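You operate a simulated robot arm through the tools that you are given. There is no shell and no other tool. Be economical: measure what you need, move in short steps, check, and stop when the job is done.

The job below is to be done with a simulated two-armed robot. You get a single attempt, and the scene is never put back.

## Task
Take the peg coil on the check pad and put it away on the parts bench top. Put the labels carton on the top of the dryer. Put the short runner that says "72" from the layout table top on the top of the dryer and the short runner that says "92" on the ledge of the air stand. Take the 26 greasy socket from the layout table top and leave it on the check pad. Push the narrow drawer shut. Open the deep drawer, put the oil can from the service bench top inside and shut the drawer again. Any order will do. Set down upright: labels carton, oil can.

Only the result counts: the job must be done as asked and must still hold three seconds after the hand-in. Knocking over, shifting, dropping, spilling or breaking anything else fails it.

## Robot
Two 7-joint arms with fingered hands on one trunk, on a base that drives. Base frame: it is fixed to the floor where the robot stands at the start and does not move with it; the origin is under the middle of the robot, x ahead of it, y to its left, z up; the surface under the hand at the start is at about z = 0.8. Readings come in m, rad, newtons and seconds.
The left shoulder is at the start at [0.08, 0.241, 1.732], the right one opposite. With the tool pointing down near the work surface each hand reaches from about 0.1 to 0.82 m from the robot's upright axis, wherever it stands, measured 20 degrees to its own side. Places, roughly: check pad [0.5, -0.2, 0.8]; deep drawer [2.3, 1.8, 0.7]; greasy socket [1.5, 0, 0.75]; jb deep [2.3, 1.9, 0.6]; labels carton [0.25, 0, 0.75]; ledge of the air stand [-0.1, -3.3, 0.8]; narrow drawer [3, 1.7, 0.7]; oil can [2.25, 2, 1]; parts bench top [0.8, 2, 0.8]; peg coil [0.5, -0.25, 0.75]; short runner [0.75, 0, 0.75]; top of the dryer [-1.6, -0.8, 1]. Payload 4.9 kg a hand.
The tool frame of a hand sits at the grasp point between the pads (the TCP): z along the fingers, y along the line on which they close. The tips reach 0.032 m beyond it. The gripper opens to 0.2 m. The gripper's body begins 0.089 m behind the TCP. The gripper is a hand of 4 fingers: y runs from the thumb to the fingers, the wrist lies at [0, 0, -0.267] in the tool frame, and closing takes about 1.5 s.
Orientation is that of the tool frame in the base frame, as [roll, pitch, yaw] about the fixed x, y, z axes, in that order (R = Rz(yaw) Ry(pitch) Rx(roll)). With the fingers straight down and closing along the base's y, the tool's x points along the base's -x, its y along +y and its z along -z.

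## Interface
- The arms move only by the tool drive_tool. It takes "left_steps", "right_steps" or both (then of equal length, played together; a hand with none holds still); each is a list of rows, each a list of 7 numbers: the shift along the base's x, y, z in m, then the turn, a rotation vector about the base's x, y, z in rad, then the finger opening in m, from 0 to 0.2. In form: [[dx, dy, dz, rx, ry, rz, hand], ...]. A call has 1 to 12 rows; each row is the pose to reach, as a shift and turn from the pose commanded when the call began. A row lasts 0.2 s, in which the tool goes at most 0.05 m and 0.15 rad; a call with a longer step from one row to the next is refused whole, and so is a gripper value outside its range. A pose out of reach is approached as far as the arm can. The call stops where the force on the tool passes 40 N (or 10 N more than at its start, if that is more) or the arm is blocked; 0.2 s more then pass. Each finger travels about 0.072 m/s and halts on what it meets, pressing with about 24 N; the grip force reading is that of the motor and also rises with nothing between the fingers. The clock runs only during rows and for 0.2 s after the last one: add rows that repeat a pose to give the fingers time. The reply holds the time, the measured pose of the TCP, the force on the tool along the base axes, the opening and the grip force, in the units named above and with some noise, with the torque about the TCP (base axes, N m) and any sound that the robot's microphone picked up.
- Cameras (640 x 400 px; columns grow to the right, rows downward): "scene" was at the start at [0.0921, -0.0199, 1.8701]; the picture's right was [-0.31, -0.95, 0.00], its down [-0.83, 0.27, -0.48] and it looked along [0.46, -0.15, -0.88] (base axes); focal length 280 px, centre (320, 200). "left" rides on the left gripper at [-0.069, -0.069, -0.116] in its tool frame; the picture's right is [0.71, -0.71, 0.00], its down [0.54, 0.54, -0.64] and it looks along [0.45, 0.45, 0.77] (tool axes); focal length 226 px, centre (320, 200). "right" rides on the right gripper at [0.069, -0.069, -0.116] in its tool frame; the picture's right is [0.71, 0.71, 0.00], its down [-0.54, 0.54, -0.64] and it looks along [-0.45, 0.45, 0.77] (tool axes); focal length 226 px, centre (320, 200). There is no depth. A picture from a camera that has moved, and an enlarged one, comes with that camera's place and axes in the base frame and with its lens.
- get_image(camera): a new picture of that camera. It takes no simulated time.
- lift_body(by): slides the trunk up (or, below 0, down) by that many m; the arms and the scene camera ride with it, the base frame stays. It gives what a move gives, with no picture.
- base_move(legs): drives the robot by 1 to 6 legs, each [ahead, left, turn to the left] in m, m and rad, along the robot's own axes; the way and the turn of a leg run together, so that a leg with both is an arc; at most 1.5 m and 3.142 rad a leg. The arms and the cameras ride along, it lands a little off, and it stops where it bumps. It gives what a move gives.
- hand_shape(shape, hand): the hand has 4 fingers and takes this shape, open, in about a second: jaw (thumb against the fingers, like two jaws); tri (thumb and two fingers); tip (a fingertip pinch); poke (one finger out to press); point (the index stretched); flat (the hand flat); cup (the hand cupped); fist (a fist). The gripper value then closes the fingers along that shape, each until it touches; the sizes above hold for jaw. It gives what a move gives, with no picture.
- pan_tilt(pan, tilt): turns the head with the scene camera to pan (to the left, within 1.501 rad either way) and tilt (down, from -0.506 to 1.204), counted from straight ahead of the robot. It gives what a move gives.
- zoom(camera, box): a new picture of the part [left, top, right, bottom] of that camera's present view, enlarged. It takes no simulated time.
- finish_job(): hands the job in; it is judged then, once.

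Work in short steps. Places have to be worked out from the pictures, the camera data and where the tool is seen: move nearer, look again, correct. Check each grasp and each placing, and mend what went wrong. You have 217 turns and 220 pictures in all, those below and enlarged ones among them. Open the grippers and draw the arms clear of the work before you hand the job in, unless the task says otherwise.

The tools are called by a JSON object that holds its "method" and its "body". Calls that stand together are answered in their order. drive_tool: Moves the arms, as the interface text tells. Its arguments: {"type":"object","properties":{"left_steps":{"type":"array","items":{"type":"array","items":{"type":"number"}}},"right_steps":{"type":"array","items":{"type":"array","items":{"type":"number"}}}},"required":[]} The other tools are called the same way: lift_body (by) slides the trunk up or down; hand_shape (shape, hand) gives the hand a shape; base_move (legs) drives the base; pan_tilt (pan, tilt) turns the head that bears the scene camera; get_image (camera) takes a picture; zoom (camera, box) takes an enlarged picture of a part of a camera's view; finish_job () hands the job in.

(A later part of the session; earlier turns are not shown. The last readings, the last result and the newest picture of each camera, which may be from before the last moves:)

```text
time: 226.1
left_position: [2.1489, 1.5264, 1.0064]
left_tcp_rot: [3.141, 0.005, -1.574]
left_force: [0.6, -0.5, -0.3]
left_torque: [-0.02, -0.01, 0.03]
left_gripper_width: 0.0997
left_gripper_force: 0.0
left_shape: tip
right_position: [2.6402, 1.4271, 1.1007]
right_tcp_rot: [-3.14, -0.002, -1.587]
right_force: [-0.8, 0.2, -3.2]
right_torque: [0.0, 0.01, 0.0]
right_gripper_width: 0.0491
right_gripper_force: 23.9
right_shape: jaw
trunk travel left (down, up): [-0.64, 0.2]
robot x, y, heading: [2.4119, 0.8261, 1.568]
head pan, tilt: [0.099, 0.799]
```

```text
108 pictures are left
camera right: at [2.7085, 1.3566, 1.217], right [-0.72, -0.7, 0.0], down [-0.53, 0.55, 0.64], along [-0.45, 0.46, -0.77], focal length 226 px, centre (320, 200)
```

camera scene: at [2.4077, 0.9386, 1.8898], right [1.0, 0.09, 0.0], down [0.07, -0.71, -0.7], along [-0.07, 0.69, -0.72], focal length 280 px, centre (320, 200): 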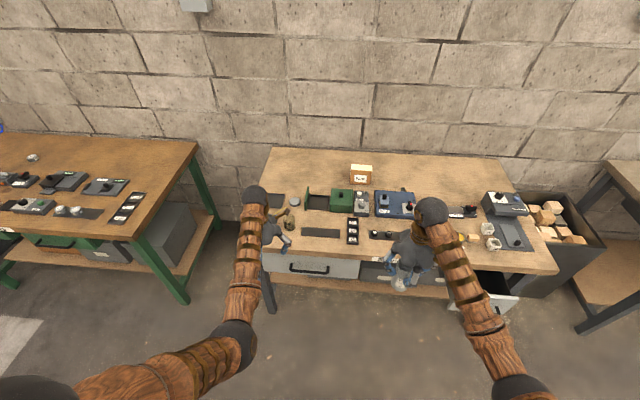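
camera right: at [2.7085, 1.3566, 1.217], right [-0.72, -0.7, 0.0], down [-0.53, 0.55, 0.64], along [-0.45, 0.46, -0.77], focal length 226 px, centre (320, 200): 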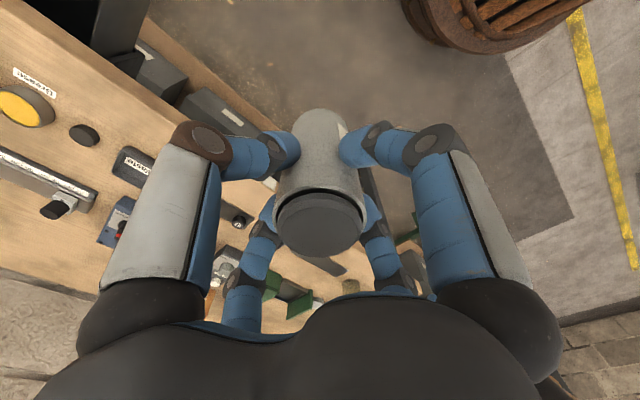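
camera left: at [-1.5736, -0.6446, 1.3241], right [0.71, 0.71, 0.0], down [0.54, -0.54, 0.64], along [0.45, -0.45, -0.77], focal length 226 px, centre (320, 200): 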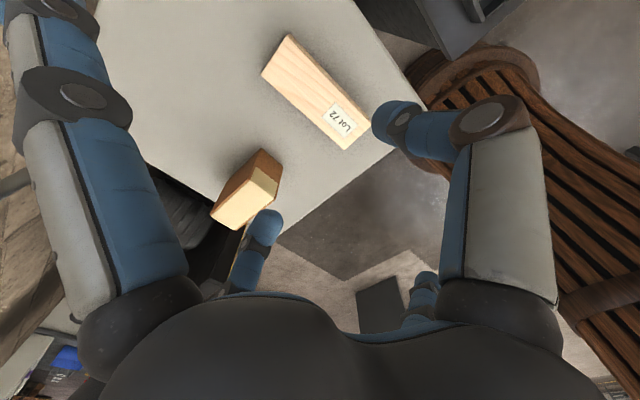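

Can is held. I turn the left hand to point forward (+y) to take the drawer handle, first pulling it back from the bench.

{"method": "drive_tool", "body": {"left_steps": [[0.01, -0.02, 0, 0.14, 0, 0, 0.1], [0.02, -0.04, 0, 0.28, 0, 0, 0.1], [0.03, -0.06, 0, 0.42, 0, 0, 0.1], [0.04, -0.08, 0, 0.56, 0, 0, 0.1], [0.05, -0.1, 0, 0.7, 0, 0, 0.1], [0.06, -0.11, 0, 0.84, 0, 0, 0.1], [0.07, -0.11, 0, 0.98, 0, 0, 0.1], [0.08, -0.11, 0, 1.12, 0, 0, 0.1], [0.09, -0.11, 0, 1.26, 0, 0, 0.1], [0.1, -0.11, 0, 1.4, 0, 0, 0.1], [0.1, -0.11, 0, 1.54, 0, 0, 0.1], [0.1, -0.11, 0, 1.57, 0, 0, 0.1]]}}

{"method": "get_image", "body": {"camera": "scene"}}

{"method": "get_image", "body": {"camera": "left"}}

```text
time: 228.9
left_position: [2.2185, 1.4217, 1.0201]
left_tcp_rot: [-0.236, 1.532, 1.34]
left_force: [0.2, 0.5, -0.7]
left_torque: [-0.05, 0.0, -0.01]
left_gripper_width: 0.1001
left_gripper_force: 0.0
left_shape: tip
right_position: [2.6152, 1.4174, 1.1104]
right_tcp_rot: [-3.116, 0.009, -1.587]
right_force: [0.2, -1.0, -1.8]
right_torque: [0.02, 0.02, 0.04]
right_gripper_width: 0.0494
right_gripper_force: 24.1
right_shape: jaw
trunk travel left (down, up): [-0.64, 0.2]
robot x, y, heading: [2.4106, 0.8257, 1.564]
head pan, tilt: [0.099, 0.799]
stopped in row 12 (left hand): the arm was blocked; the commanded pose is now the measured one
```

```text
107 pictures are left
camera scene: at [2.364, 0.9208, 1.8902], right [0.99, 0.1, 0.02], down [0.09, -0.71, -0.7], along [-0.05, 0.7, -0.71], focal length 280 px, centre (320, 200)
```

scene: 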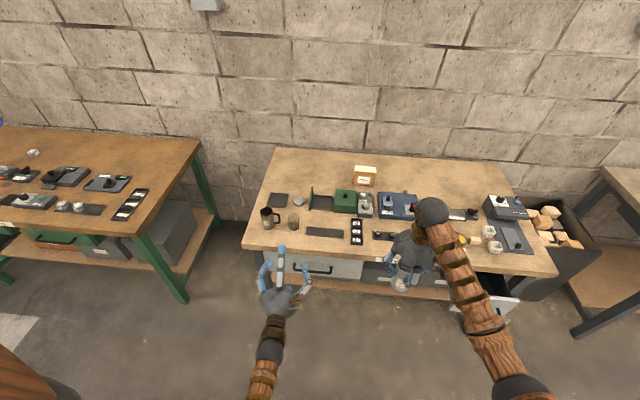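

```text
106 pictures are left
camera left: at [2.286, 1.3019, 1.0853], right [0.71, 0.03, -0.7], down [-0.53, -0.63, -0.57], along [-0.46, 0.78, -0.43], focal length 226 px, centre (320, 200)
```

left: 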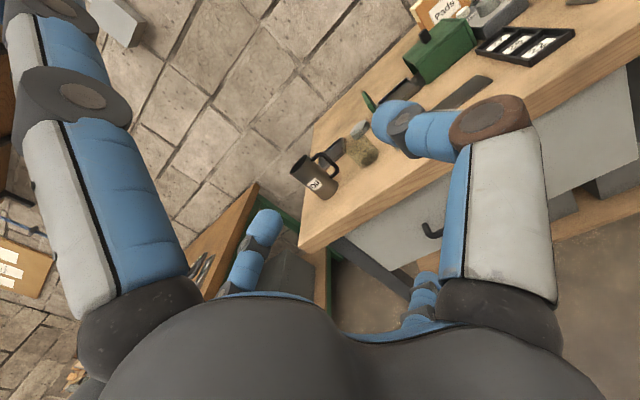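

Pointing forward works. Now I roll the hand 90° about its pointing axis so thumb and finger are above/below the bar.

{"method": "drive_tool", "body": {"left_steps": [[0.01, 0, 0, 0, 0.14, 0, 0.1], [0.02, 0, 0, 0, 0.28, 0, 0.1], [0.03, 0, 0, 0, 0.42, 0, 0.1], [0.04, 0, 0, 0, 0.56, 0, 0.1], [0.05, 0, 0, 0, 0.7, 0, 0.1], [0.05, 0, 0, 0, 0.84, 0, 0.1], [0.05, 0, 0, 0, 0.98, 0, 0.1], [0.05, 0, 0, 0, 1.12, 0, 0.1], [0.05, 0, 0, 0, 1.26, 0, 0.1], [0.05, 0, 0, 0, 1.4, 0, 0.1], [0.05, 0, 0, 0, 1.54, 0, 0.1], [0.05, 0, 0, 0, 1.57, 0, 0.1]]}}

{"method": "get_image", "body": {"camera": "left"}}

{"method": "get_image", "body": {"camera": "scene"}}

```text
time: 231.7
left_position: [2.2636, 1.4732, 1.047]
left_tcp_rot: [1.492, -0.055, 3.13]
left_force: [-0.4, 0.0, 0.8]
left_torque: [-0.04, 0.03, 0.01]
left_gripper_width: 0.1
left_gripper_force: 0.0
left_shape: tip
right_position: [2.6385, 1.4314, 1.0959]
right_tcp_rot: [-3.138, -0.004, -1.588]
right_force: [0.1, -0.3, -2.8]
right_torque: [0.0, 0.02, 0.0]
right_gripper_width: 0.0497
right_gripper_force: 23.9
right_shape: jaw
trunk travel left (down, up): [-0.64, 0.2]
robot x, y, heading: [2.41, 0.8268, 1.565]
head pan, tilt: [0.099, 0.799]
stopped in row 12 (left hand): the arm was blocked; the commanded pose is now the measured one
```

```text
105 pictures are left
camera left: at [2.3264, 1.3612, 0.9664], right [-0.74, 0.06, -0.67], down [-0.52, -0.68, 0.52], along [-0.42, 0.73, 0.54], focal length 226 px, centre (320, 200)
```

left: 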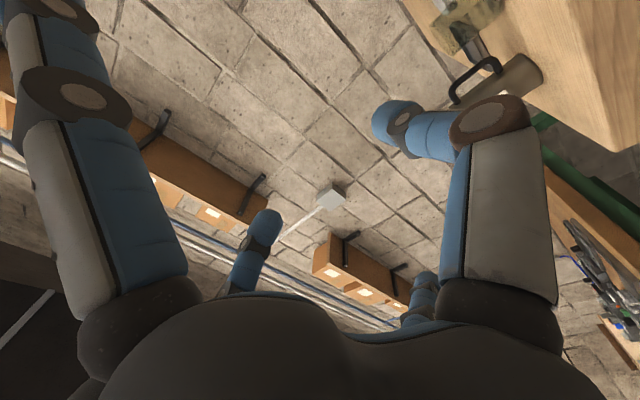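

```text
104 pictures are left
camera scene: at [2.4053, 0.9468, 1.8884], right [1.0, 0.1, 0.0], down [0.07, -0.72, -0.69], along [-0.07, 0.69, -0.72], focal length 280 px, centre (320, 200)
```

scene: 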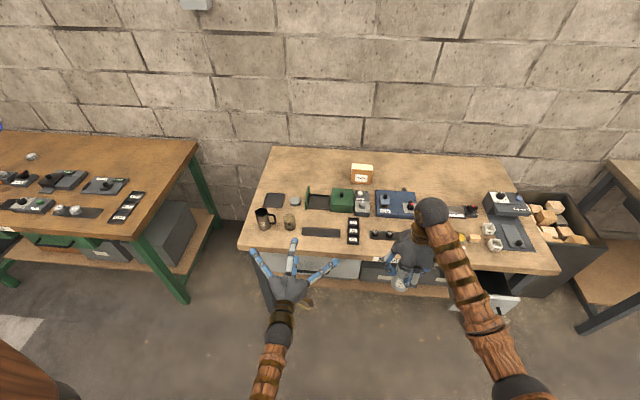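

Orientation is right. I measure the handle from this viewpoint.

{"method": "zoom", "body": {"camera": "scene", "box": [240, 220, 400, 320]}}

{"method": "zoom", "body": {"camera": "scene", "box": [400, 230, 560, 330]}}

```text
4.00 times, centred on (320, 270) of scene
camera zoom: at [2.4053, 0.9468, 1.8884], right [1.0, 0.1, 0.0], down [0.07, -0.72, -0.69], along [-0.07, 0.69, -0.72], focal length 1118 px, centre (320, -80)
```

zoom: 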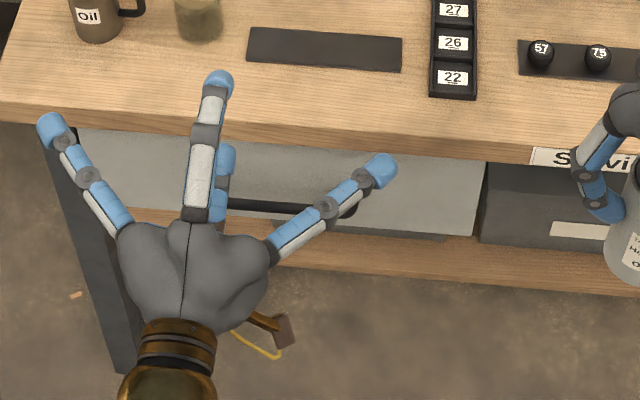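

```text
4.00 times, centred on (480, 280) of scene
camera zoom: at [2.4053, 0.9468, 1.8884], right [1.0, 0.1, 0.0], down [0.07, -0.72, -0.69], along [-0.07, 0.69, -0.72], focal length 1118 px, centre (-320, -120)
```

zoom: 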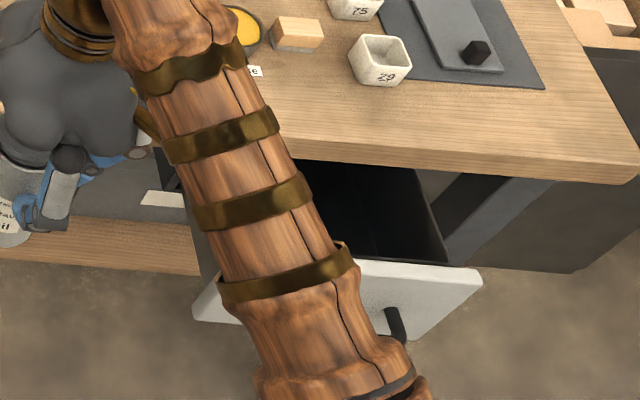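

The mug says "Oil" but the can I hold matches the given place. Handle bar: x 2.18–2.37, y≈1.617, z≈0.71; drawer face y≈1.65. I lower the trunk to bring the left hand to handle height.

{"method": "lift_body", "body": {"by": -0.33}}

{"method": "drive_tool", "body": {"left_steps": [[0.005, 0, 0, -0.04, 0, 0, 0.1], [0.01, 0, 0, -0.08, 0, 0, 0.1]]}}

{"method": "pan_tilt", "body": {"pan": 0.1, "tilt": 0.7}}

{"method": "get_image", "body": {"camera": "scene"}}

{"method": "zoom", "body": {"camera": "scene", "box": [220, 160, 380, 260]}}

```text
time: 235.0
left_position: [2.268, 1.473, 0.7141]
left_tcp_rot: [1.501, -0.054, 3.127]
left_force: [0.3, 0.5, 0.3]
left_torque: [-0.02, -0.02, -0.01]
left_gripper_width: 0.1001
left_gripper_force: 0.2
left_shape: tip
right_position: [2.6386, 1.4319, 0.7636]
right_tcp_rot: [-3.14, -0.01, -1.586]
right_force: [-0.2, 0.5, -2.8]
right_torque: [-0.03, 0.01, 0.02]
right_gripper_width: 0.0496
right_gripper_force: 23.8
right_shape: jaw
trunk travel left (down, up): [-0.31, 0.53]
robot x, y, heading: [2.4129, 0.8249, 1.565]
head pan, tilt: [0.099, 0.799]
```

```text
time: 235.6
left_position: [2.2674, 1.4818, 0.7242]
left_tcp_rot: [1.566, -0.063, 3.128]
left_force: [0.5, -0.4, -0.1]
left_torque: [-0.02, 0.0, 0.02]
left_gripper_width: 0.0997
left_gripper_force: 0.1
left_shape: tip
right_position: [2.6392, 1.4324, 0.7653]
right_tcp_rot: [-3.137, -0.009, -1.587]
right_force: [-0.4, -0.6, -3.9]
right_torque: [-0.02, 0.0, -0.02]
right_gripper_width: 0.0495
right_gripper_force: 23.9
right_shape: jaw
trunk travel left (down, up): [-0.31, 0.53]
robot x, y, heading: [2.4135, 0.8267, 1.563]
head pan, tilt: [0.099, 0.799]
```

```text
time: 236.2
left_position: [2.2684, 1.4841, 0.7227]
left_tcp_rot: [1.564, -0.063, 3.129]
left_force: [0.1, -0.4, 0.4]
left_torque: [0.03, -0.02, 0.0]
left_gripper_width: 0.0998
left_gripper_force: 0.0
left_shape: tip
right_position: [2.6389, 1.4324, 0.7646]
right_tcp_rot: [-3.139, -0.011, -1.586]
right_force: [-0.3, -0.5, -2.2]
right_torque: [-0.02, 0.05, -0.01]
right_gripper_width: 0.0496
right_gripper_force: 24.2
right_shape: jaw
trunk travel left (down, up): [-0.31, 0.53]
robot x, y, heading: [2.417, 0.8265, 1.565]
head pan, tilt: [0.099, 0.7]
```

```text
101 pictures are left
camera scene: at [2.4059, 0.9559, 1.5671], right [1.0, 0.1, 0.0], down [0.06, -0.65, -0.76], along [-0.07, 0.75, -0.65], focal length 280 px, centre (320, 200)
```

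scene: 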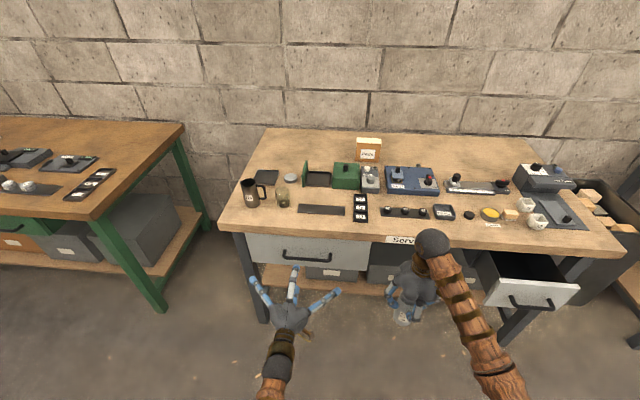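

```text
4.00 times, centred on (300, 210) of scene
camera zoom: at [2.4059, 0.9559, 1.5671], right [1.0, 0.1, 0.0], down [0.06, -0.65, -0.76], along [-0.07, 0.75, -0.65], focal length 1118 px, centre (400, 160)
```

zoom: 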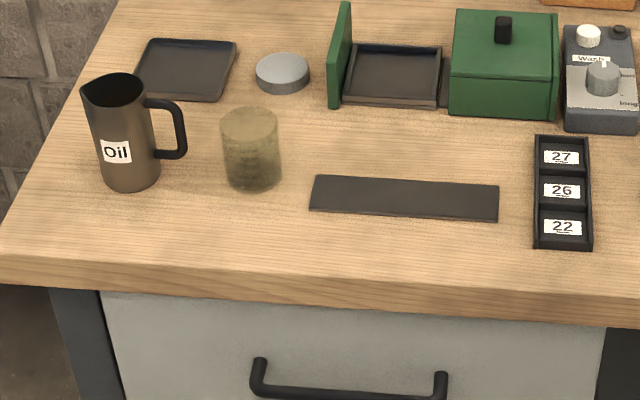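

A jug labelled "Oil" stands there too; I check the label on the can in my right hand.

{"method": "zoom", "body": {"camera": "scene", "box": [360, 260, 460, 330]}}

{"method": "zoom", "body": {"camera": "scene", "box": [220, 220, 380, 320]}}

```text
5.71 times, centred on (410, 295) of scene
camera zoom: at [2.4059, 0.9559, 1.5671], right [1.0, 0.1, 0.0], down [0.06, -0.65, -0.76], along [-0.07, 0.75, -0.65], focal length 1597 px, centre (-194, -343)
```

zoom: 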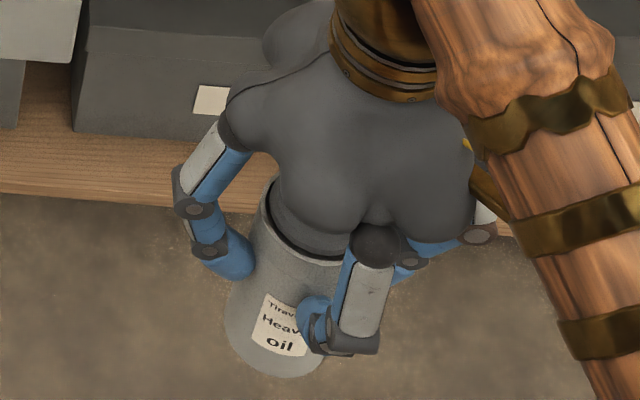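

```text
4.00 times, centred on (300, 270) of scene
camera zoom: at [2.4059, 0.9559, 1.5671], right [1.0, 0.1, 0.0], down [0.06, -0.65, -0.76], along [-0.07, 0.75, -0.65], focal length 1118 px, centre (400, -80)
```

zoom: 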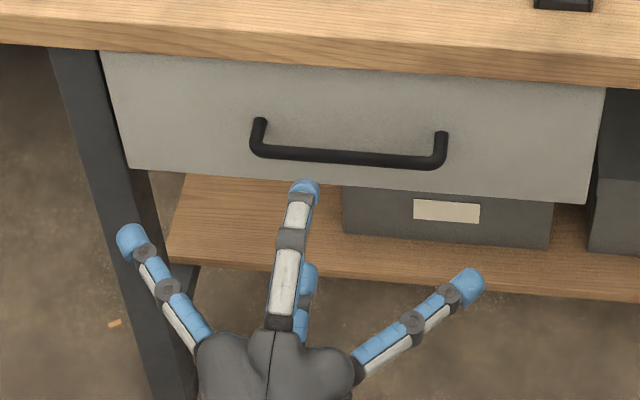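

It reads "Heavy Oil" – the oil can. I advance the left hand to just before the bar and compare fingertip and bar positions in the same view.

{"method": "drive_tool", "body": {"left_steps": [[0.01, 0.035, -0.01, 0, 0, 0, 0.1], [0.02, 0.07, -0.02, 0, 0, 0, 0.1], [0.02, 0.07, -0.02, 0, 0, 0, 0.1]]}}

{"method": "zoom", "body": {"camera": "scene", "box": [220, 220, 380, 320]}}

{"method": "get_image", "body": {"camera": "left"}}

```text
time: 237.0
left_position: [2.3001, 1.5346, 0.6993]
left_tcp_rot: [1.573, -0.049, 3.124]
left_force: [-0.2, -1.0, 0.0]
left_torque: [-0.04, 0.0, -0.02]
left_gripper_width: 0.1001
left_gripper_force: 0.0
left_shape: tip
right_position: [2.6391, 1.4237, 0.7715]
right_tcp_rot: [-3.14, 0.001, -1.588]
right_force: [0.1, -0.6, -2.9]
right_torque: [0.0, 0.05, -0.01]
right_gripper_width: 0.0493
right_gripper_force: 24.0
right_shape: jaw
trunk travel left (down, up): [-0.31, 0.53]
robot x, y, heading: [2.4122, 0.8258, 1.564]
head pan, tilt: [0.099, 0.7]
```

```text
4.00 times, centred on (300, 270) of scene
camera zoom: at [2.4061, 0.9387, 1.5681], right [1.0, 0.1, 0.0], down [0.06, -0.64, -0.77], along [-0.07, 0.76, -0.64], focal length 1118 px, centre (400, -80)
```

zoom: 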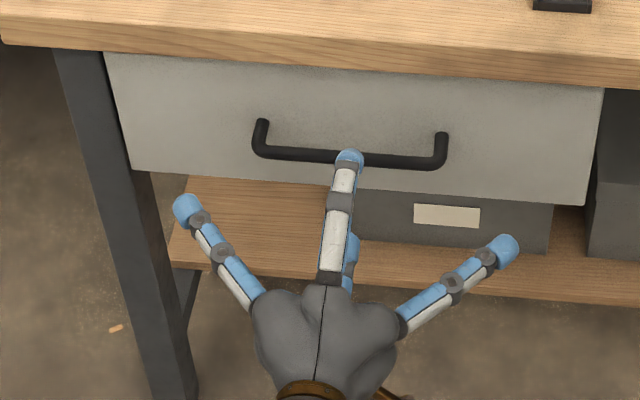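

```text
96 pictures are left
camera left: at [2.3602, 1.4168, 0.6267], right [-0.74, 0.01, -0.67], down [-0.53, -0.63, 0.57], along [-0.42, 0.77, 0.48], focal length 226 px, centre (320, 200)
```

left: 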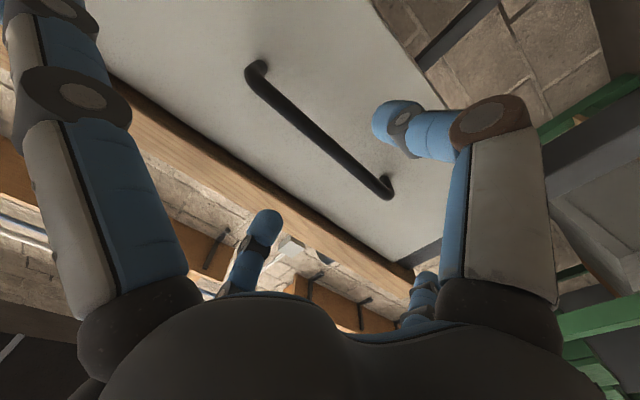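

Bar triangulated at (2.30, 1.614, 0.692). I advance 7 cm and close on it.

{"method": "drive_tool", "body": {"left_steps": [[0, 0.025, -0.004, 0, 0.0, 0, 0.09], [0, 0.05, -0.008, 0, 0, 0, 0.08], [0, 0.07, -0.008, 0, 0, 0, 0.08], [0, 0.07, -0.008, 0, 0, 0, 0.08]]}}

{"method": "get_image", "body": {"camera": "left"}}

{"method": "zoom", "body": {"camera": "scene", "box": [220, 200, 380, 300]}}

```text
time: 238.0
left_position: [2.293, 1.6068, 0.6884]
left_tcp_rot: [1.576, -0.051, 3.126]
left_force: [-4.3, 0.5, -0.8]
left_torque: [0.09, 0.05, -0.53]
left_gripper_width: 0.0803
left_gripper_force: 0.2
left_shape: tip
right_position: [2.6372, 1.4262, 0.7691]
right_tcp_rot: [-3.136, -0.002, -1.585]
right_force: [-0.6, 0.1, -3.0]
right_torque: [-0.03, -0.07, 0.04]
right_gripper_width: 0.0494
right_gripper_force: 24.3
right_shape: jaw
trunk travel left (down, up): [-0.31, 0.53]
robot x, y, heading: [2.4137, 0.8252, 1.568]
head pan, tilt: [0.099, 0.7]
```

```text
95 pictures are left
camera left: at [2.3553, 1.4875, 0.6165], right [-0.74, 0.01, -0.67], down [-0.52, -0.63, 0.57], along [-0.42, 0.78, 0.47], focal length 226 px, centre (320, 200)
```

left: 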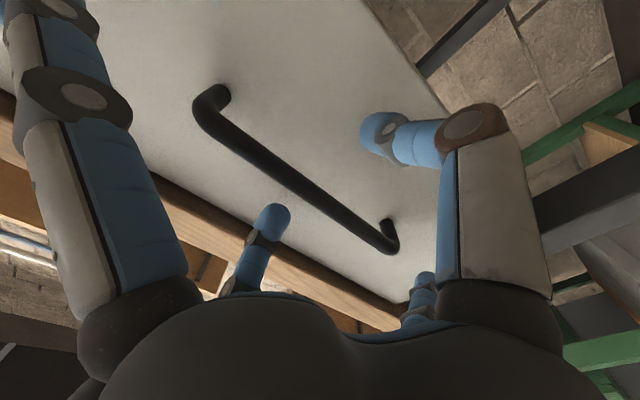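

```text
4.00 times, centred on (300, 250) of scene
camera zoom: at [2.4027, 0.9426, 1.568], right [1.0, 0.1, 0.0], down [0.06, -0.64, -0.76], along [-0.07, 0.76, -0.64], focal length 1118 px, centre (400, 0)
```

zoom: 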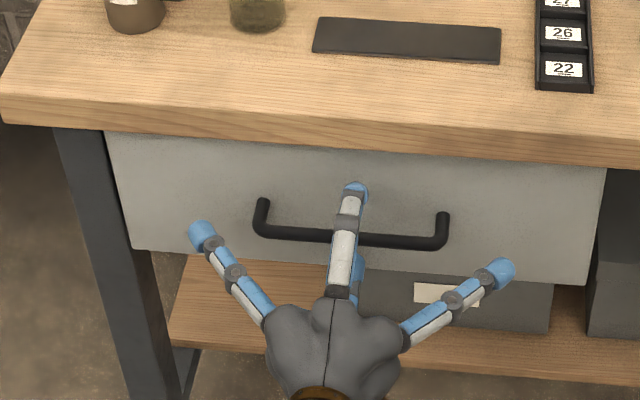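

The bar is between thumb and finger. I close.

{"method": "drive_tool", "body": {"left_steps": [[0, 0, 0, 0, 0, 0, 0.04], [0, 0, 0, 0, 0, 0, 0.01], [0, 0, 0, 0, 0, 0, 0.0], [0, 0, 0, 0, 0, 0, 0.0], [0, 0, 0, 0, 0, 0, 0.0], [0, 0, 0, 0, 0, 0, 0.0]]}}

{"method": "get_image", "body": {"camera": "left"}}

```text
time: 239.4
left_position: [2.2967, 1.6063, 0.6887]
left_tcp_rot: [1.574, -0.05, 3.122]
left_force: [-0.1, 0.3, 0.4]
left_torque: [0.0, 0.0, 0.0]
left_gripper_width: 0.0001
left_gripper_force: 24.2
left_shape: tip
right_position: [2.639, 1.4266, 0.769]
right_tcp_rot: [-3.137, 0.0, -1.586]
right_force: [-0.2, -0.4, -2.7]
right_torque: [0.01, -0.04, 0.01]
right_gripper_width: 0.0493
right_gripper_force: 24.5
right_shape: jaw
trunk travel left (down, up): [-0.31, 0.53]
robot x, y, heading: [2.4143, 0.822, 1.57]
head pan, tilt: [0.099, 0.7]
```

```text
93 pictures are left
camera left: at [2.3593, 1.4876, 0.6179], right [-0.74, 0.01, -0.67], down [-0.53, -0.63, 0.57], along [-0.42, 0.78, 0.47], focal length 226 px, centre (320, 200)
```

left: 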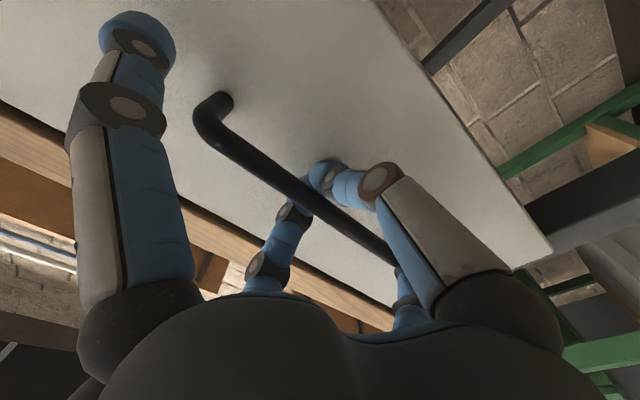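

The fingertips met behind the bar – it is hooked. I pull gently 10 cm.

{"method": "drive_tool", "body": {"left_steps": [[0, -0.02, 0, 0, 0, 0, 0.0], [0, -0.04, 0, 0, 0, 0, 0.0], [0, -0.06, 0, 0, 0, 0, 0.0], [0, -0.08, 0, 0, 0, 0, 0.0], [0, -0.1, 0, 0, 0, 0, 0.0]]}}

{"method": "get_image", "body": {"camera": "scene"}}

```text
time: 240.0
left_position: [2.2139, 1.5889, 0.6893]
left_tcp_rot: [1.582, -0.05, -3.032]
left_force: [1.1, 1.0, -8.1]
left_torque: [-0.11, 0.95, -0.71]
left_gripper_width: 0.0
left_gripper_force: 24.0
left_shape: tip
right_position: [2.6421, 1.4256, 0.768]
right_tcp_rot: [-3.141, -0.002, -1.59]
right_force: [-0.1, -0.9, -2.2]
right_torque: [-0.01, -0.01, 0.0]
right_gripper_width: 0.0492
right_gripper_force: 24.1
right_shape: jaw
trunk travel left (down, up): [-0.31, 0.53]
robot x, y, heading: [2.415, 0.8239, 1.566]
head pan, tilt: [0.099, 0.7]
stopped in row 2 (left hand): the force on the tool passed its limit at 52 N (the readings are from after the stop); the commanded pose is now the measured one
```

```text
92 pictures are left
camera scene: at [2.4077, 0.9426, 1.5679], right [1.0, 0.09, 0.0], down [0.06, -0.64, -0.76], along [-0.07, 0.76, -0.64], focal length 280 px, centre (320, 200)
```

scene: 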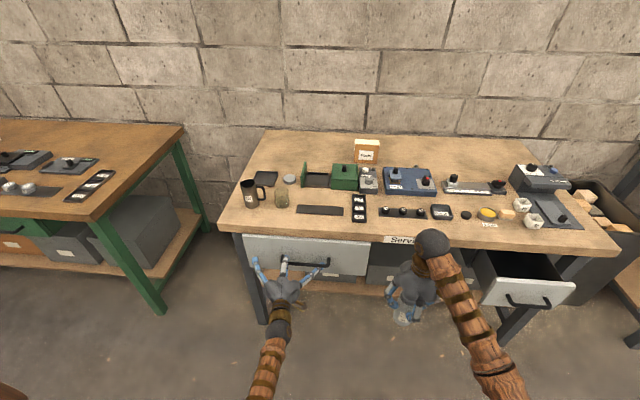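

The hand slid sideways along the bar. I look closely.

{"method": "zoom", "body": {"camera": "scene", "box": [220, 200, 380, 300]}}

{"method": "get_image", "body": {"camera": "left"}}

```text
4.00 times, centred on (300, 250) of scene
camera zoom: at [2.4077, 0.9426, 1.5679], right [1.0, 0.09, 0.0], down [0.06, -0.64, -0.76], along [-0.07, 0.76, -0.64], focal length 1118 px, centre (400, 0)
```

zoom: 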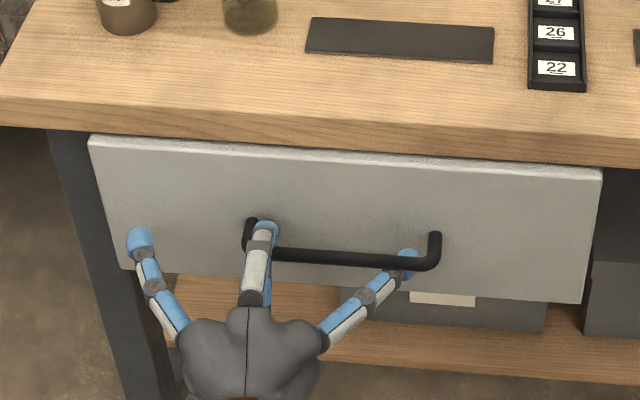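

```text
90 pictures are left
camera left: at [2.2907, 1.4791, 0.6187], right [-0.74, -0.09, -0.67], down [-0.44, -0.69, 0.57], along [-0.51, 0.72, 0.47], focal length 226 px, centre (320, 200)
```

left: 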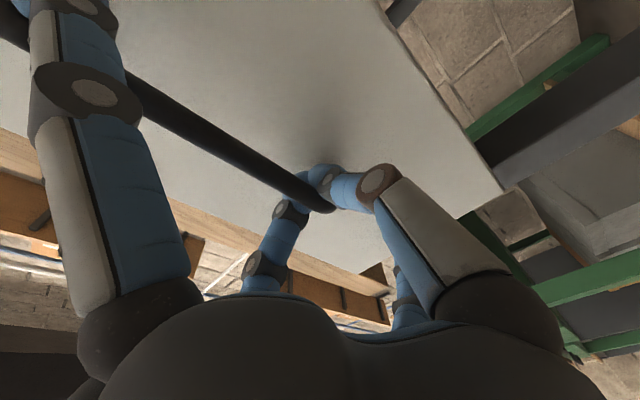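

The drawer has begun to open and the hand is hooked at the left post. I pull by driving the base back.

{"method": "base_move", "body": {"legs": [[-0.12, 0, 0]]}}

{"method": "get_image", "body": {"camera": "scene"}}

```text
time: 241.2
left_position: [2.2128, 1.4687, 0.6907]
left_tcp_rot: [1.578, -0.047, -3.031]
left_force: [5.8, 0.8, -17.4]
left_torque: [-0.21, 1.16, -0.29]
left_gripper_width: 0.0
left_gripper_force: 23.4
left_shape: tip
right_position: [2.6406, 1.3061, 0.7691]
right_tcp_rot: [-3.141, -0.002, -1.591]
right_force: [-0.5, -0.7, -2.7]
right_torque: [0.01, 0.02, 0.03]
right_gripper_width: 0.0493
right_gripper_force: 24.1
right_shape: jaw
trunk travel left (down, up): [-0.31, 0.53]
robot x, y, heading: [2.416, 0.7088, 1.56]
head pan, tilt: [0.099, 0.7]
```

```text
89 pictures are left
camera scene: at [2.4068, 0.8231, 1.568], right [1.0, 0.09, 0.0], down [0.06, -0.64, -0.76], along [-0.07, 0.76, -0.64], focal length 280 px, centre (320, 200)
```

scene: 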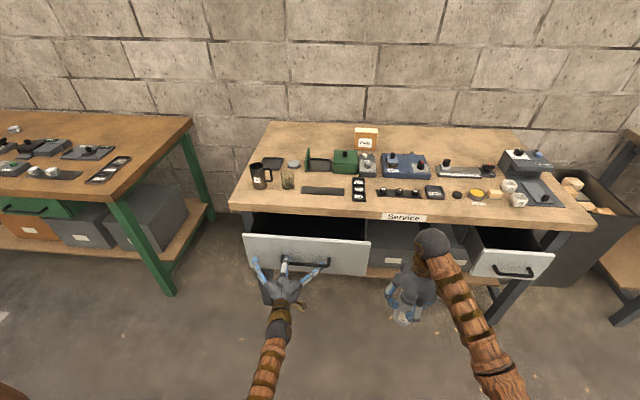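

Opening smoothly. I pull another 12 cm.

{"method": "base_move", "body": {"legs": [[-0.12, 0, 0]]}}

{"method": "get_image", "body": {"camera": "scene"}}

```text
time: 242.5
left_position: [2.2131, 1.3494, 0.6902]
left_tcp_rot: [1.581, -0.048, -3.033]
left_force: [8.5, 0.9, -14.8]
left_torque: [-0.19, 1.04, -0.3]
left_gripper_width: 0.0
left_gripper_force: 24.5
left_shape: tip
right_position: [2.6398, 1.1873, 0.7693]
right_tcp_rot: [-3.14, -0.001, -1.589]
right_force: [-0.6, 0.2, -2.9]
right_torque: [0.05, -0.04, 0.0]
right_gripper_width: 0.0495
right_gripper_force: 23.9
right_shape: jaw
trunk travel left (down, up): [-0.31, 0.53]
robot x, y, heading: [2.411, 0.5908, 1.565]
head pan, tilt: [0.099, 0.7]
```

```text
88 pictures are left
camera scene: at [2.4063, 0.7038, 1.568], right [1.0, 0.09, 0.0], down [0.06, -0.64, -0.76], along [-0.07, 0.76, -0.64], focal length 280 px, centre (320, 200)
```

scene: 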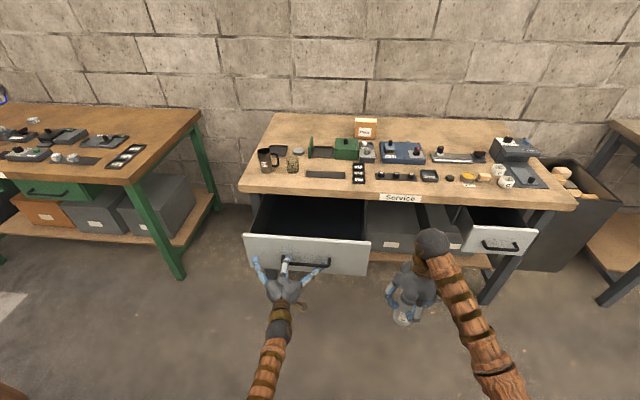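

Open about 28 cm. I open the left fingers and draw the hand back off the bar.

{"method": "drive_tool", "body": {"left_steps": [[0, 0, 0, 0, 0, 0, 0.05], [0, 0, 0, 0, 0, 0, 0.09], [0, 0, 0, 0, 0, 0, 0.1], [0, 0, 0, 0, 0, 0, 0.1], [0, 0, 0, 0, 0, 0, 0.1], [0, -0.03, 0, 0, 0, 0, 0.1], [0, -0.06, 0, 0, 0, 0, 0.1], [0, -0.09, 0, 0, 0, 0, 0.1]]}}

{"method": "zoom", "body": {"camera": "scene", "box": [220, 180, 380, 300]}}

```text
time: 244.3
left_position: [2.2126, 1.2575, 0.6902]
left_tcp_rot: [1.577, -0.048, -3.033]
left_force: [-0.6, 0.4, -0.1]
left_torque: [-0.06, -0.02, -0.09]
left_gripper_width: 0.0996
left_gripper_force: 0.0
left_shape: tip
right_position: [2.6415, 1.1861, 0.769]
right_tcp_rot: [-3.14, 0.0, -1.589]
right_force: [0.3, -0.8, -3.0]
right_torque: [0.01, 0.01, -0.02]
right_gripper_width: 0.0493
right_gripper_force: 23.9
right_shape: jaw
trunk travel left (down, up): [-0.31, 0.53]
robot x, y, heading: [2.4124, 0.5874, 1.559]
head pan, tilt: [0.099, 0.7]
```

```text
3.33 times, centred on (300, 240) of scene
camera zoom: at [2.4066, 0.7021, 1.5682], right [1.0, 0.09, 0.0], down [0.06, -0.64, -0.77], along [-0.07, 0.76, -0.64], focal length 932 px, centre (387, 67)
```

zoom: 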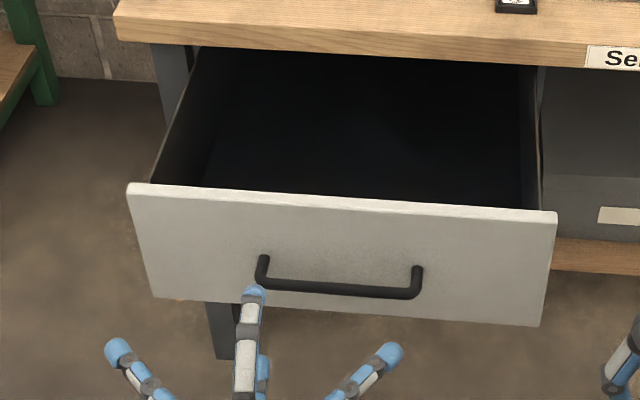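

Drawer: inside x≈2.1–2.5, front face y≈1.39, top edge z≈0.79, floor ≈0.60. I raise the trunk and drive so that the can comes over the opening.

{"method": "lift_body", "body": {"by": 0.26}}

{"method": "base_move", "body": {"legs": [[0, 0.2, 0.01], [0.22, 0, 0]]}}

{"method": "pan_tilt", "body": {"pan": 0.0, "tilt": 0.9}}

{"method": "get_image", "body": {"camera": "scene"}}

```text
time: 247.0
left_position: [2.2118, 1.2575, 0.9491]
left_tcp_rot: [1.581, -0.048, -3.031]
left_force: [-0.3, 1.3, 0.4]
left_torque: [-0.02, -0.01, 0.01]
left_gripper_width: 0.0997
left_gripper_force: 0.1
left_shape: tip
right_position: [2.6394, 1.1868, 1.0292]
right_tcp_rot: [-3.139, 0.001, -1.589]
right_force: [0.2, 0.3, -3.8]
right_torque: [-0.03, 0.0, -0.01]
right_gripper_width: 0.0493
right_gripper_force: 24.3
right_shape: jaw
trunk travel left (down, up): [-0.57, 0.27]
robot x, y, heading: [2.4111, 0.5862, 1.566]
head pan, tilt: [0.099, 0.7]
```

```text
time: 249.8
left_position: [2.0059, 1.4719, 0.9513]
left_tcp_rot: [1.58, -0.049, -3.02]
left_force: [0.4, -0.5, -0.1]
left_torque: [-0.01, 0.0, 0.0]
left_gripper_width: 0.0997
left_gripper_force: 0.0
left_shape: tip
right_position: [2.4322, 1.404, 1.03]
right_tcp_rot: [-3.139, 0.001, -1.578]
right_force: [-0.6, 0.5, -3.2]
right_torque: [0.03, 0.0, -0.02]
right_gripper_width: 0.0494
right_gripper_force: 24.6
right_shape: jaw
trunk travel left (down, up): [-0.57, 0.27]
robot x, y, heading: [2.2117, 0.8053, 1.575]
head pan, tilt: [0.099, 0.7]
```

```text
time: 250.6
left_position: [2.007, 1.4724, 0.9483]
left_tcp_rot: [1.581, -0.048, -3.02]
left_force: [-0.1, -0.3, -0.3]
left_torque: [-0.01, 0.02, 0.0]
left_gripper_width: 0.0997
left_gripper_force: 0.1
left_shape: tip
right_position: [2.4325, 1.4061, 1.0298]
right_tcp_rot: [-3.139, -0.001, -1.578]
right_force: [0.3, 0.1, -2.7]
right_torque: [-0.03, -0.03, -0.01]
right_gripper_width: 0.0494
right_gripper_force: 24.1
right_shape: jaw
trunk travel left (down, up): [-0.57, 0.27]
robot x, y, heading: [2.212, 0.8056, 1.575]
head pan, tilt: [0.0, 0.901]
```

```text
86 pictures are left
camera scene: at [2.2124, 0.9117, 1.8119], right [1.0, 0.01, 0.0], down [0.0, -0.78, -0.62], along [0.0, 0.62, -0.78], focal length 280 px, centre (320, 200)
```

scene: 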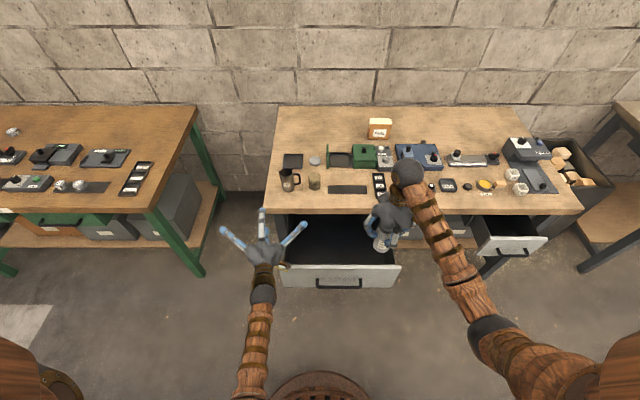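

I bring the can over the open drawer at about (2.33, 1.505).

{"method": "drive_tool", "body": {"right_steps": [[-0.03, 0.02, 0, 0, 0, 0, 0.02], [-0.06, 0.05, 0, 0, 0, 0, 0.02], [-0.09, 0.08, 0, 0, 0, 0, 0.02], [-0.1, 0.1, 0, 0, 0, 0, 0.02], [-0.1, 0.1, -0.04, 0, 0, 0, 0.02], [-0.1, 0.1, -0.08, 0, 0, 0, 0.02]]}}

{"method": "get_image", "body": {"camera": "right"}}

{"method": "zoom", "body": {"camera": "scene", "box": [260, 150, 420, 300]}}

```text
time: 251.9
left_position: [2.0044, 1.4719, 0.9493]
left_tcp_rot: [1.582, -0.048, -3.022]
left_force: [1.0, 0.1, 0.0]
left_torque: [0.02, 0.04, 0.03]
left_gripper_width: 0.0997
left_gripper_force: 0.0
left_shape: tip
right_position: [2.3349, 1.5049, 0.9483]
right_tcp_rot: [-3.137, 0.001, -1.577]
right_force: [0.3, 0.2, -3.3]
right_torque: [-0.03, -0.06, -0.01]
right_gripper_width: 0.0494
right_gripper_force: 24.1
right_shape: jaw
trunk travel left (down, up): [-0.57, 0.27]
robot x, y, heading: [2.2132, 0.8052, 1.577]
head pan, tilt: [0.0, 0.901]
```

```text
85 pictures are left
camera right: at [2.4028, 1.4358, 1.0666], right [-0.71, -0.7, 0.0], down [-0.54, 0.55, 0.64], along [-0.45, 0.46, -0.77], focal length 226 px, centre (320, 200)
```

right: 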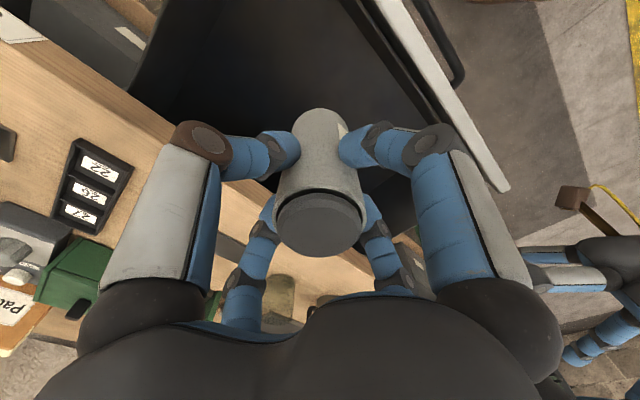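

```text
2.67 times, centred on (340, 225) of scene
camera zoom: at [2.2121, 0.9108, 1.812], right [1.0, 0.0, 0.0], down [0.0, -0.78, -0.62], along [0.0, 0.62, -0.78], focal length 745 px, centre (267, 133)
```

zoom: 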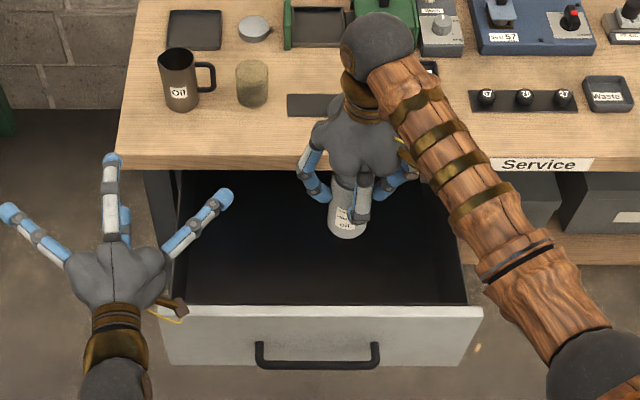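

Clear over the opening. I lower the can into the drawer, slowing near the floor.

{"method": "drive_tool", "body": {"right_steps": [[0, 0, -0.04, 0, 0, 0, 0.02], [0, 0, -0.08, 0, 0, 0, 0.02], [0, 0, -0.12, 0, 0, 0, 0.02], [0, 0, -0.16, 0, 0, 0, 0.02], [0, 0, -0.19, 0, 0, 0, 0.02], [0, 0, -0.2, 0, 0, 0, 0.02], [0, 0, -0.206, 0, 0, 0, 0.02], [0, 0, -0.212, 0, 0, 0, 0.02]]}}

{"method": "zoom", "body": {"camera": "scene", "box": [260, 150, 420, 300]}}

```text
time: 253.8
left_position: [2.0056, 1.4727, 0.9491]
left_tcp_rot: [1.582, -0.048, -3.021]
left_force: [-0.2, 1.2, 0.7]
left_torque: [-0.04, -0.02, -0.01]
left_gripper_width: 0.0998
left_gripper_force: 0.0
left_shape: tip
right_position: [2.3332, 1.5043, 0.7359]
right_tcp_rot: [-3.139, 0.0, -1.578]
right_force: [-0.3, 0.7, -3.3]
right_torque: [-0.03, 0.02, 0.01]
right_gripper_width: 0.0496
right_gripper_force: 24.5
right_shape: jaw
trunk travel left (down, up): [-0.57, 0.27]
robot x, y, heading: [2.215, 0.801, 1.574]
head pan, tilt: [0.0, 0.901]
```

```text
2.67 times, centred on (340, 225) of scene
camera zoom: at [2.2123, 0.9108, 1.8119], right [1.0, 0.0, 0.0], down [0.0, -0.78, -0.62], along [0.0, 0.62, -0.78], focal length 745 px, centre (267, 133)
```

zoom: 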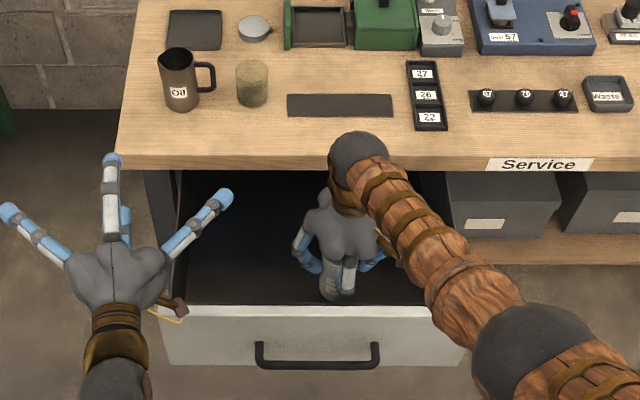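

Still free; continue to the floor.

{"method": "drive_tool", "body": {"right_steps": [[0, 0, -0.005, 0, 0, 0, 0.02], [0, 0, -0.01, 0, 0, 0, 0.02], [0, 0, -0.015, 0, 0, 0, 0.02], [0, 0, -0.02, 0, 0, 0, 0.02], [0, 0, -0.025, 0, 0, 0, 0.02], [0, 0, -0.03, 0, 0, 0, 0.02], [0, 0, -0.03, 0, 0, 0, 0.02]]}}

```text
time: 255.1
left_position: [2.0067, 1.4712, 0.951]
left_tcp_rot: [1.581, -0.047, -3.023]
left_force: [0.8, 0.2, -0.4]
left_torque: [0.05, 0.0, 0.02]
left_gripper_width: 0.0997
left_gripper_force: 0.0
left_shape: tip
right_position: [2.3317, 1.5122, 0.7179]
right_tcp_rot: [3.141, 0.015, -1.576]
right_force: [2.7, -0.2, 28.3]
right_torque: [0.01, -0.11, -0.02]
right_gripper_width: 0.0512
right_gripper_force: 23.8
right_shape: jaw
trunk travel left (down, up): [-0.57, 0.27]
robot x, y, heading: [2.2089, 0.8029, 1.574]
head pan, tilt: [0.0, 0.901]
stopped in row 6 (right hand): the force on the tool passed its limit at 45 N (the readings are from after the stop); the commanded pose is now the measured one
```

Floor reached. I ease 3 mm, correct the slight tilt, open and rise.

{"method": "drive_tool", "body": {"right_steps": [[0, -0.003, 0.003, 0, 0, 0, 0.02], [0, -0.003, 0.003, 0, 0, 0, 0.06], [0, -0.003, 0.003, 0, 0, 0, 0.1], [0, -0.003, 0.003, 0, 0, 0, 0.11], [0, -0.003, 0.003, 0, 0, 0, 0.11], [0, -0.003, 0.03, 0, 0, 0, 0.11], [0, -0.003, 0.07, 0, 0, 0, 0.11], [0, -0.003, 0.11, 0, 0, 0, 0.11], [0, -0.003, 0.15, 0, 0, 0, 0.11], [0, -0.003, 0.19, 0, 0, 0, 0.11], [0, -0.003, 0.23, 0, 0, 0, 0.11], [0, -0.003, 0.27, 0, 0, 0, 0.11]]}}

{"method": "get_image", "body": {"camera": "right"}}

{"method": "zoom", "body": {"camera": "scene", "box": [260, 150, 420, 300]}}

```text
time: 257.7
left_position: [2.0055, 1.4725, 0.9481]
left_tcp_rot: [1.582, -0.049, -3.02]
left_force: [0.5, -0.5, -0.2]
left_torque: [0.0, -0.02, 0.02]
left_gripper_width: 0.0997
left_gripper_force: 0.0
left_shape: tip
right_position: [2.3315, 1.5034, 0.9843]
right_tcp_rot: [-3.139, 0.006, -1.58]
right_force: [-0.2, 0.1, 0.6]
right_torque: [0.0, -0.01, 0.0]
right_gripper_width: 0.1096
right_gripper_force: 0.0
right_shape: jaw
trunk travel left (down, up): [-0.57, 0.27]
robot x, y, heading: [2.2168, 0.8038, 1.573]
head pan, tilt: [0.0, 0.901]
```

```text
82 pictures are left
camera right: at [2.4009, 1.4338, 1.1012], right [-0.71, -0.7, -0.01], down [-0.54, 0.54, 0.65], along [-0.45, 0.46, -0.76], focal length 226 px, centre (320, 200)
```

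right: 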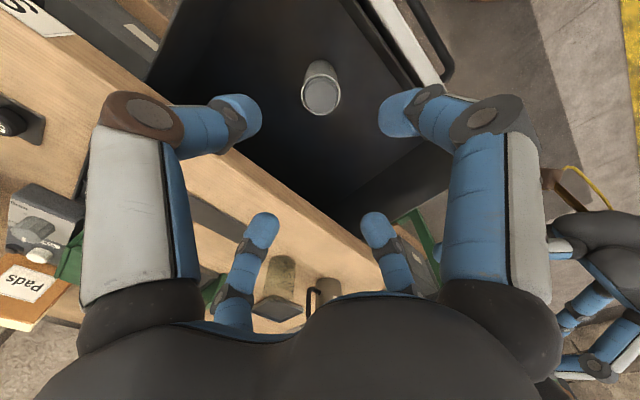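

```text
2.67 times, centred on (340, 225) of scene
camera zoom: at [2.2125, 0.9096, 1.8119], right [1.0, 0.0, 0.0], down [0.0, -0.78, -0.62], along [0.0, 0.62, -0.78], focal length 745 px, centre (267, 133)
```

zoom: 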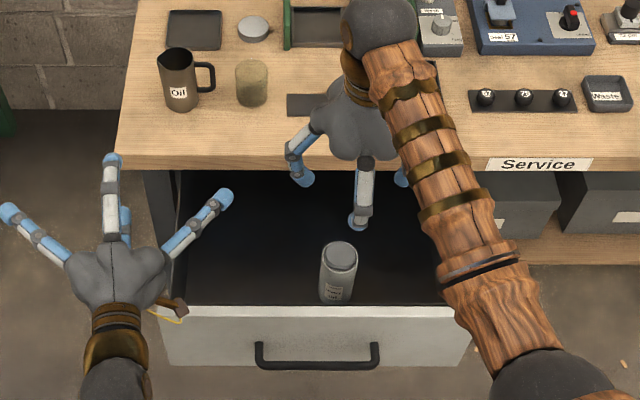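

Can stands upright in the drawer. I retract the right hand, close the left fingers and pull the left hand back to use its tip as a pusher.

{"method": "drive_tool", "body": {"right_steps": [[0, -0.02, 0.03, 0, 0, 0, 0.1], [0.02, -0.05, 0.05, 0, 0, 0, 0.1], [0.05, -0.08, 0.06, 0, 0, 0, 0.1], [0.08, -0.11, 0.06, 0, 0, 0, 0.1], [0.11, -0.14, 0.06, 0, 0, 0, 0.1], [0.13, -0.17, 0.06, 0, 0, 0, 0.1]], "left_steps": [[0, -0.025, 0, 0, 0, 0, 0.08], [0, -0.05, 0, 0, 0, 0, 0.05], [0, -0.075, 0, 0, 0, 0, 0.02], [0, -0.1, 0, 0, 0, 0, 0.0], [0, -0.125, 0, 0, 0, 0, 0.0], [0, -0.15, 0, 0, 0, 0, 0.0]]}}

{"method": "base_move", "body": {"legs": [[0, -0.28, 0]]}}

{"method": "lift_body", "body": {"by": -0.195}}

{"method": "pan_tilt", "body": {"pan": 0.2, "tilt": 0.8}}

{"method": "get_image", "body": {"camera": "scene"}}

```text
time: 259.0
left_position: [1.966, 1.4487, 1.0213]
left_tcp_rot: [1.428, -0.098, -2.994]
left_force: [0.1, -0.7, 1.9]
left_torque: [-0.15, -0.01, -0.05]
left_gripper_width: 0.0
left_gripper_force: 23.9
left_shape: tip
right_position: [2.3678, 1.3644, 1.0313]
right_tcp_rot: [3.132, -0.015, -1.384]
right_force: [0.1, -1.4, 1.5]
right_torque: [0.12, 0.03, -0.01]
right_gripper_width: 0.1002
right_gripper_force: 0.0
right_shape: jaw
trunk travel left (down, up): [-0.57, 0.27]
robot x, y, heading: [2.2142, 0.8056, 1.575]
head pan, tilt: [0.0, 0.901]
stopped in row 6 (left hand): the arm was blocked; the commanded pose is now the measured one
```

```text
time: 261.0
left_position: [2.2576, 1.4499, 1.0137]
left_tcp_rot: [1.442, -0.097, -3.004]
left_force: [0.4, 0.7, -0.2]
left_torque: [0.0, -0.01, 0.03]
left_gripper_width: 0.0001
left_gripper_force: 23.6
left_shape: tip
right_position: [2.6515, 1.3694, 1.0288]
right_tcp_rot: [3.133, -0.018, -1.386]
right_force: [-0.3, -0.1, 0.6]
right_torque: [0.0, 0.0, 0.01]
right_gripper_width: 0.1001
right_gripper_force: 0.1
right_shape: jaw
trunk travel left (down, up): [-0.57, 0.27]
robot x, y, heading: [2.4987, 0.8054, 1.578]
head pan, tilt: [0.0, 0.901]
```

```text
time: 263.1
left_position: [2.2507, 1.4509, 0.8256]
left_tcp_rot: [1.426, -0.097, -3.004]
left_force: [-0.3, 0.5, 0.4]
left_torque: [0.02, 0.01, -0.02]
left_gripper_width: 0.0
left_gripper_force: 23.9
left_shape: tip
right_position: [2.6482, 1.3632, 0.8351]
right_tcp_rot: [3.139, -0.019, -1.386]
right_force: [0.6, -0.3, -0.2]
right_torque: [0.0, -0.03, -0.02]
right_gripper_width: 0.1002
right_gripper_force: 0.0
right_shape: jaw
trunk travel left (down, up): [-0.375, 0.465]
robot x, y, heading: [2.4961, 0.806, 1.575]
head pan, tilt: [0.0, 0.901]
```

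```text
time: 263.9
left_position: [2.2498, 1.4503, 0.8266]
left_tcp_rot: [1.423, -0.096, -3.002]
left_force: [-0.5, -0.3, 0.7]
left_torque: [0.0, 0.0, -0.01]
left_gripper_width: 0.0
left_gripper_force: 23.8
left_shape: tip
right_position: [2.6479, 1.3633, 0.8346]
right_tcp_rot: [3.141, -0.017, -1.385]
right_force: [0.7, -0.1, 0.7]
right_torque: [-0.01, 0.0, 0.02]
right_gripper_width: 0.1
right_gripper_force: 0.0
right_shape: jaw
trunk travel left (down, up): [-0.375, 0.465]
robot x, y, heading: [2.4988, 0.8057, 1.574]
head pan, tilt: [0.201, 0.799]
```

```text
80 pictures are left
camera scene: at [2.4817, 0.954, 1.6212], right [0.98, 0.2, -0.01], down [0.14, -0.72, -0.68], along [-0.14, 0.66, -0.73], focal length 280 px, centre (320, 200)
```

scene: 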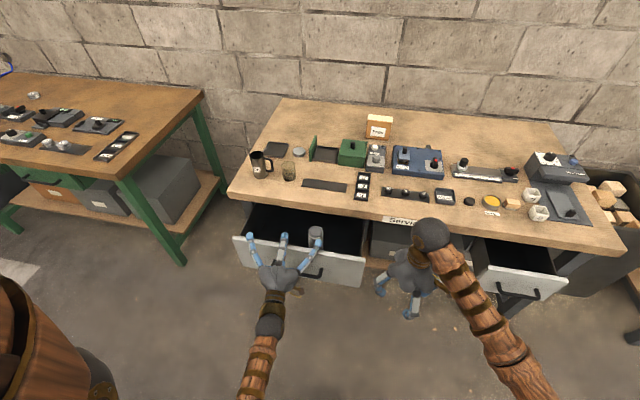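

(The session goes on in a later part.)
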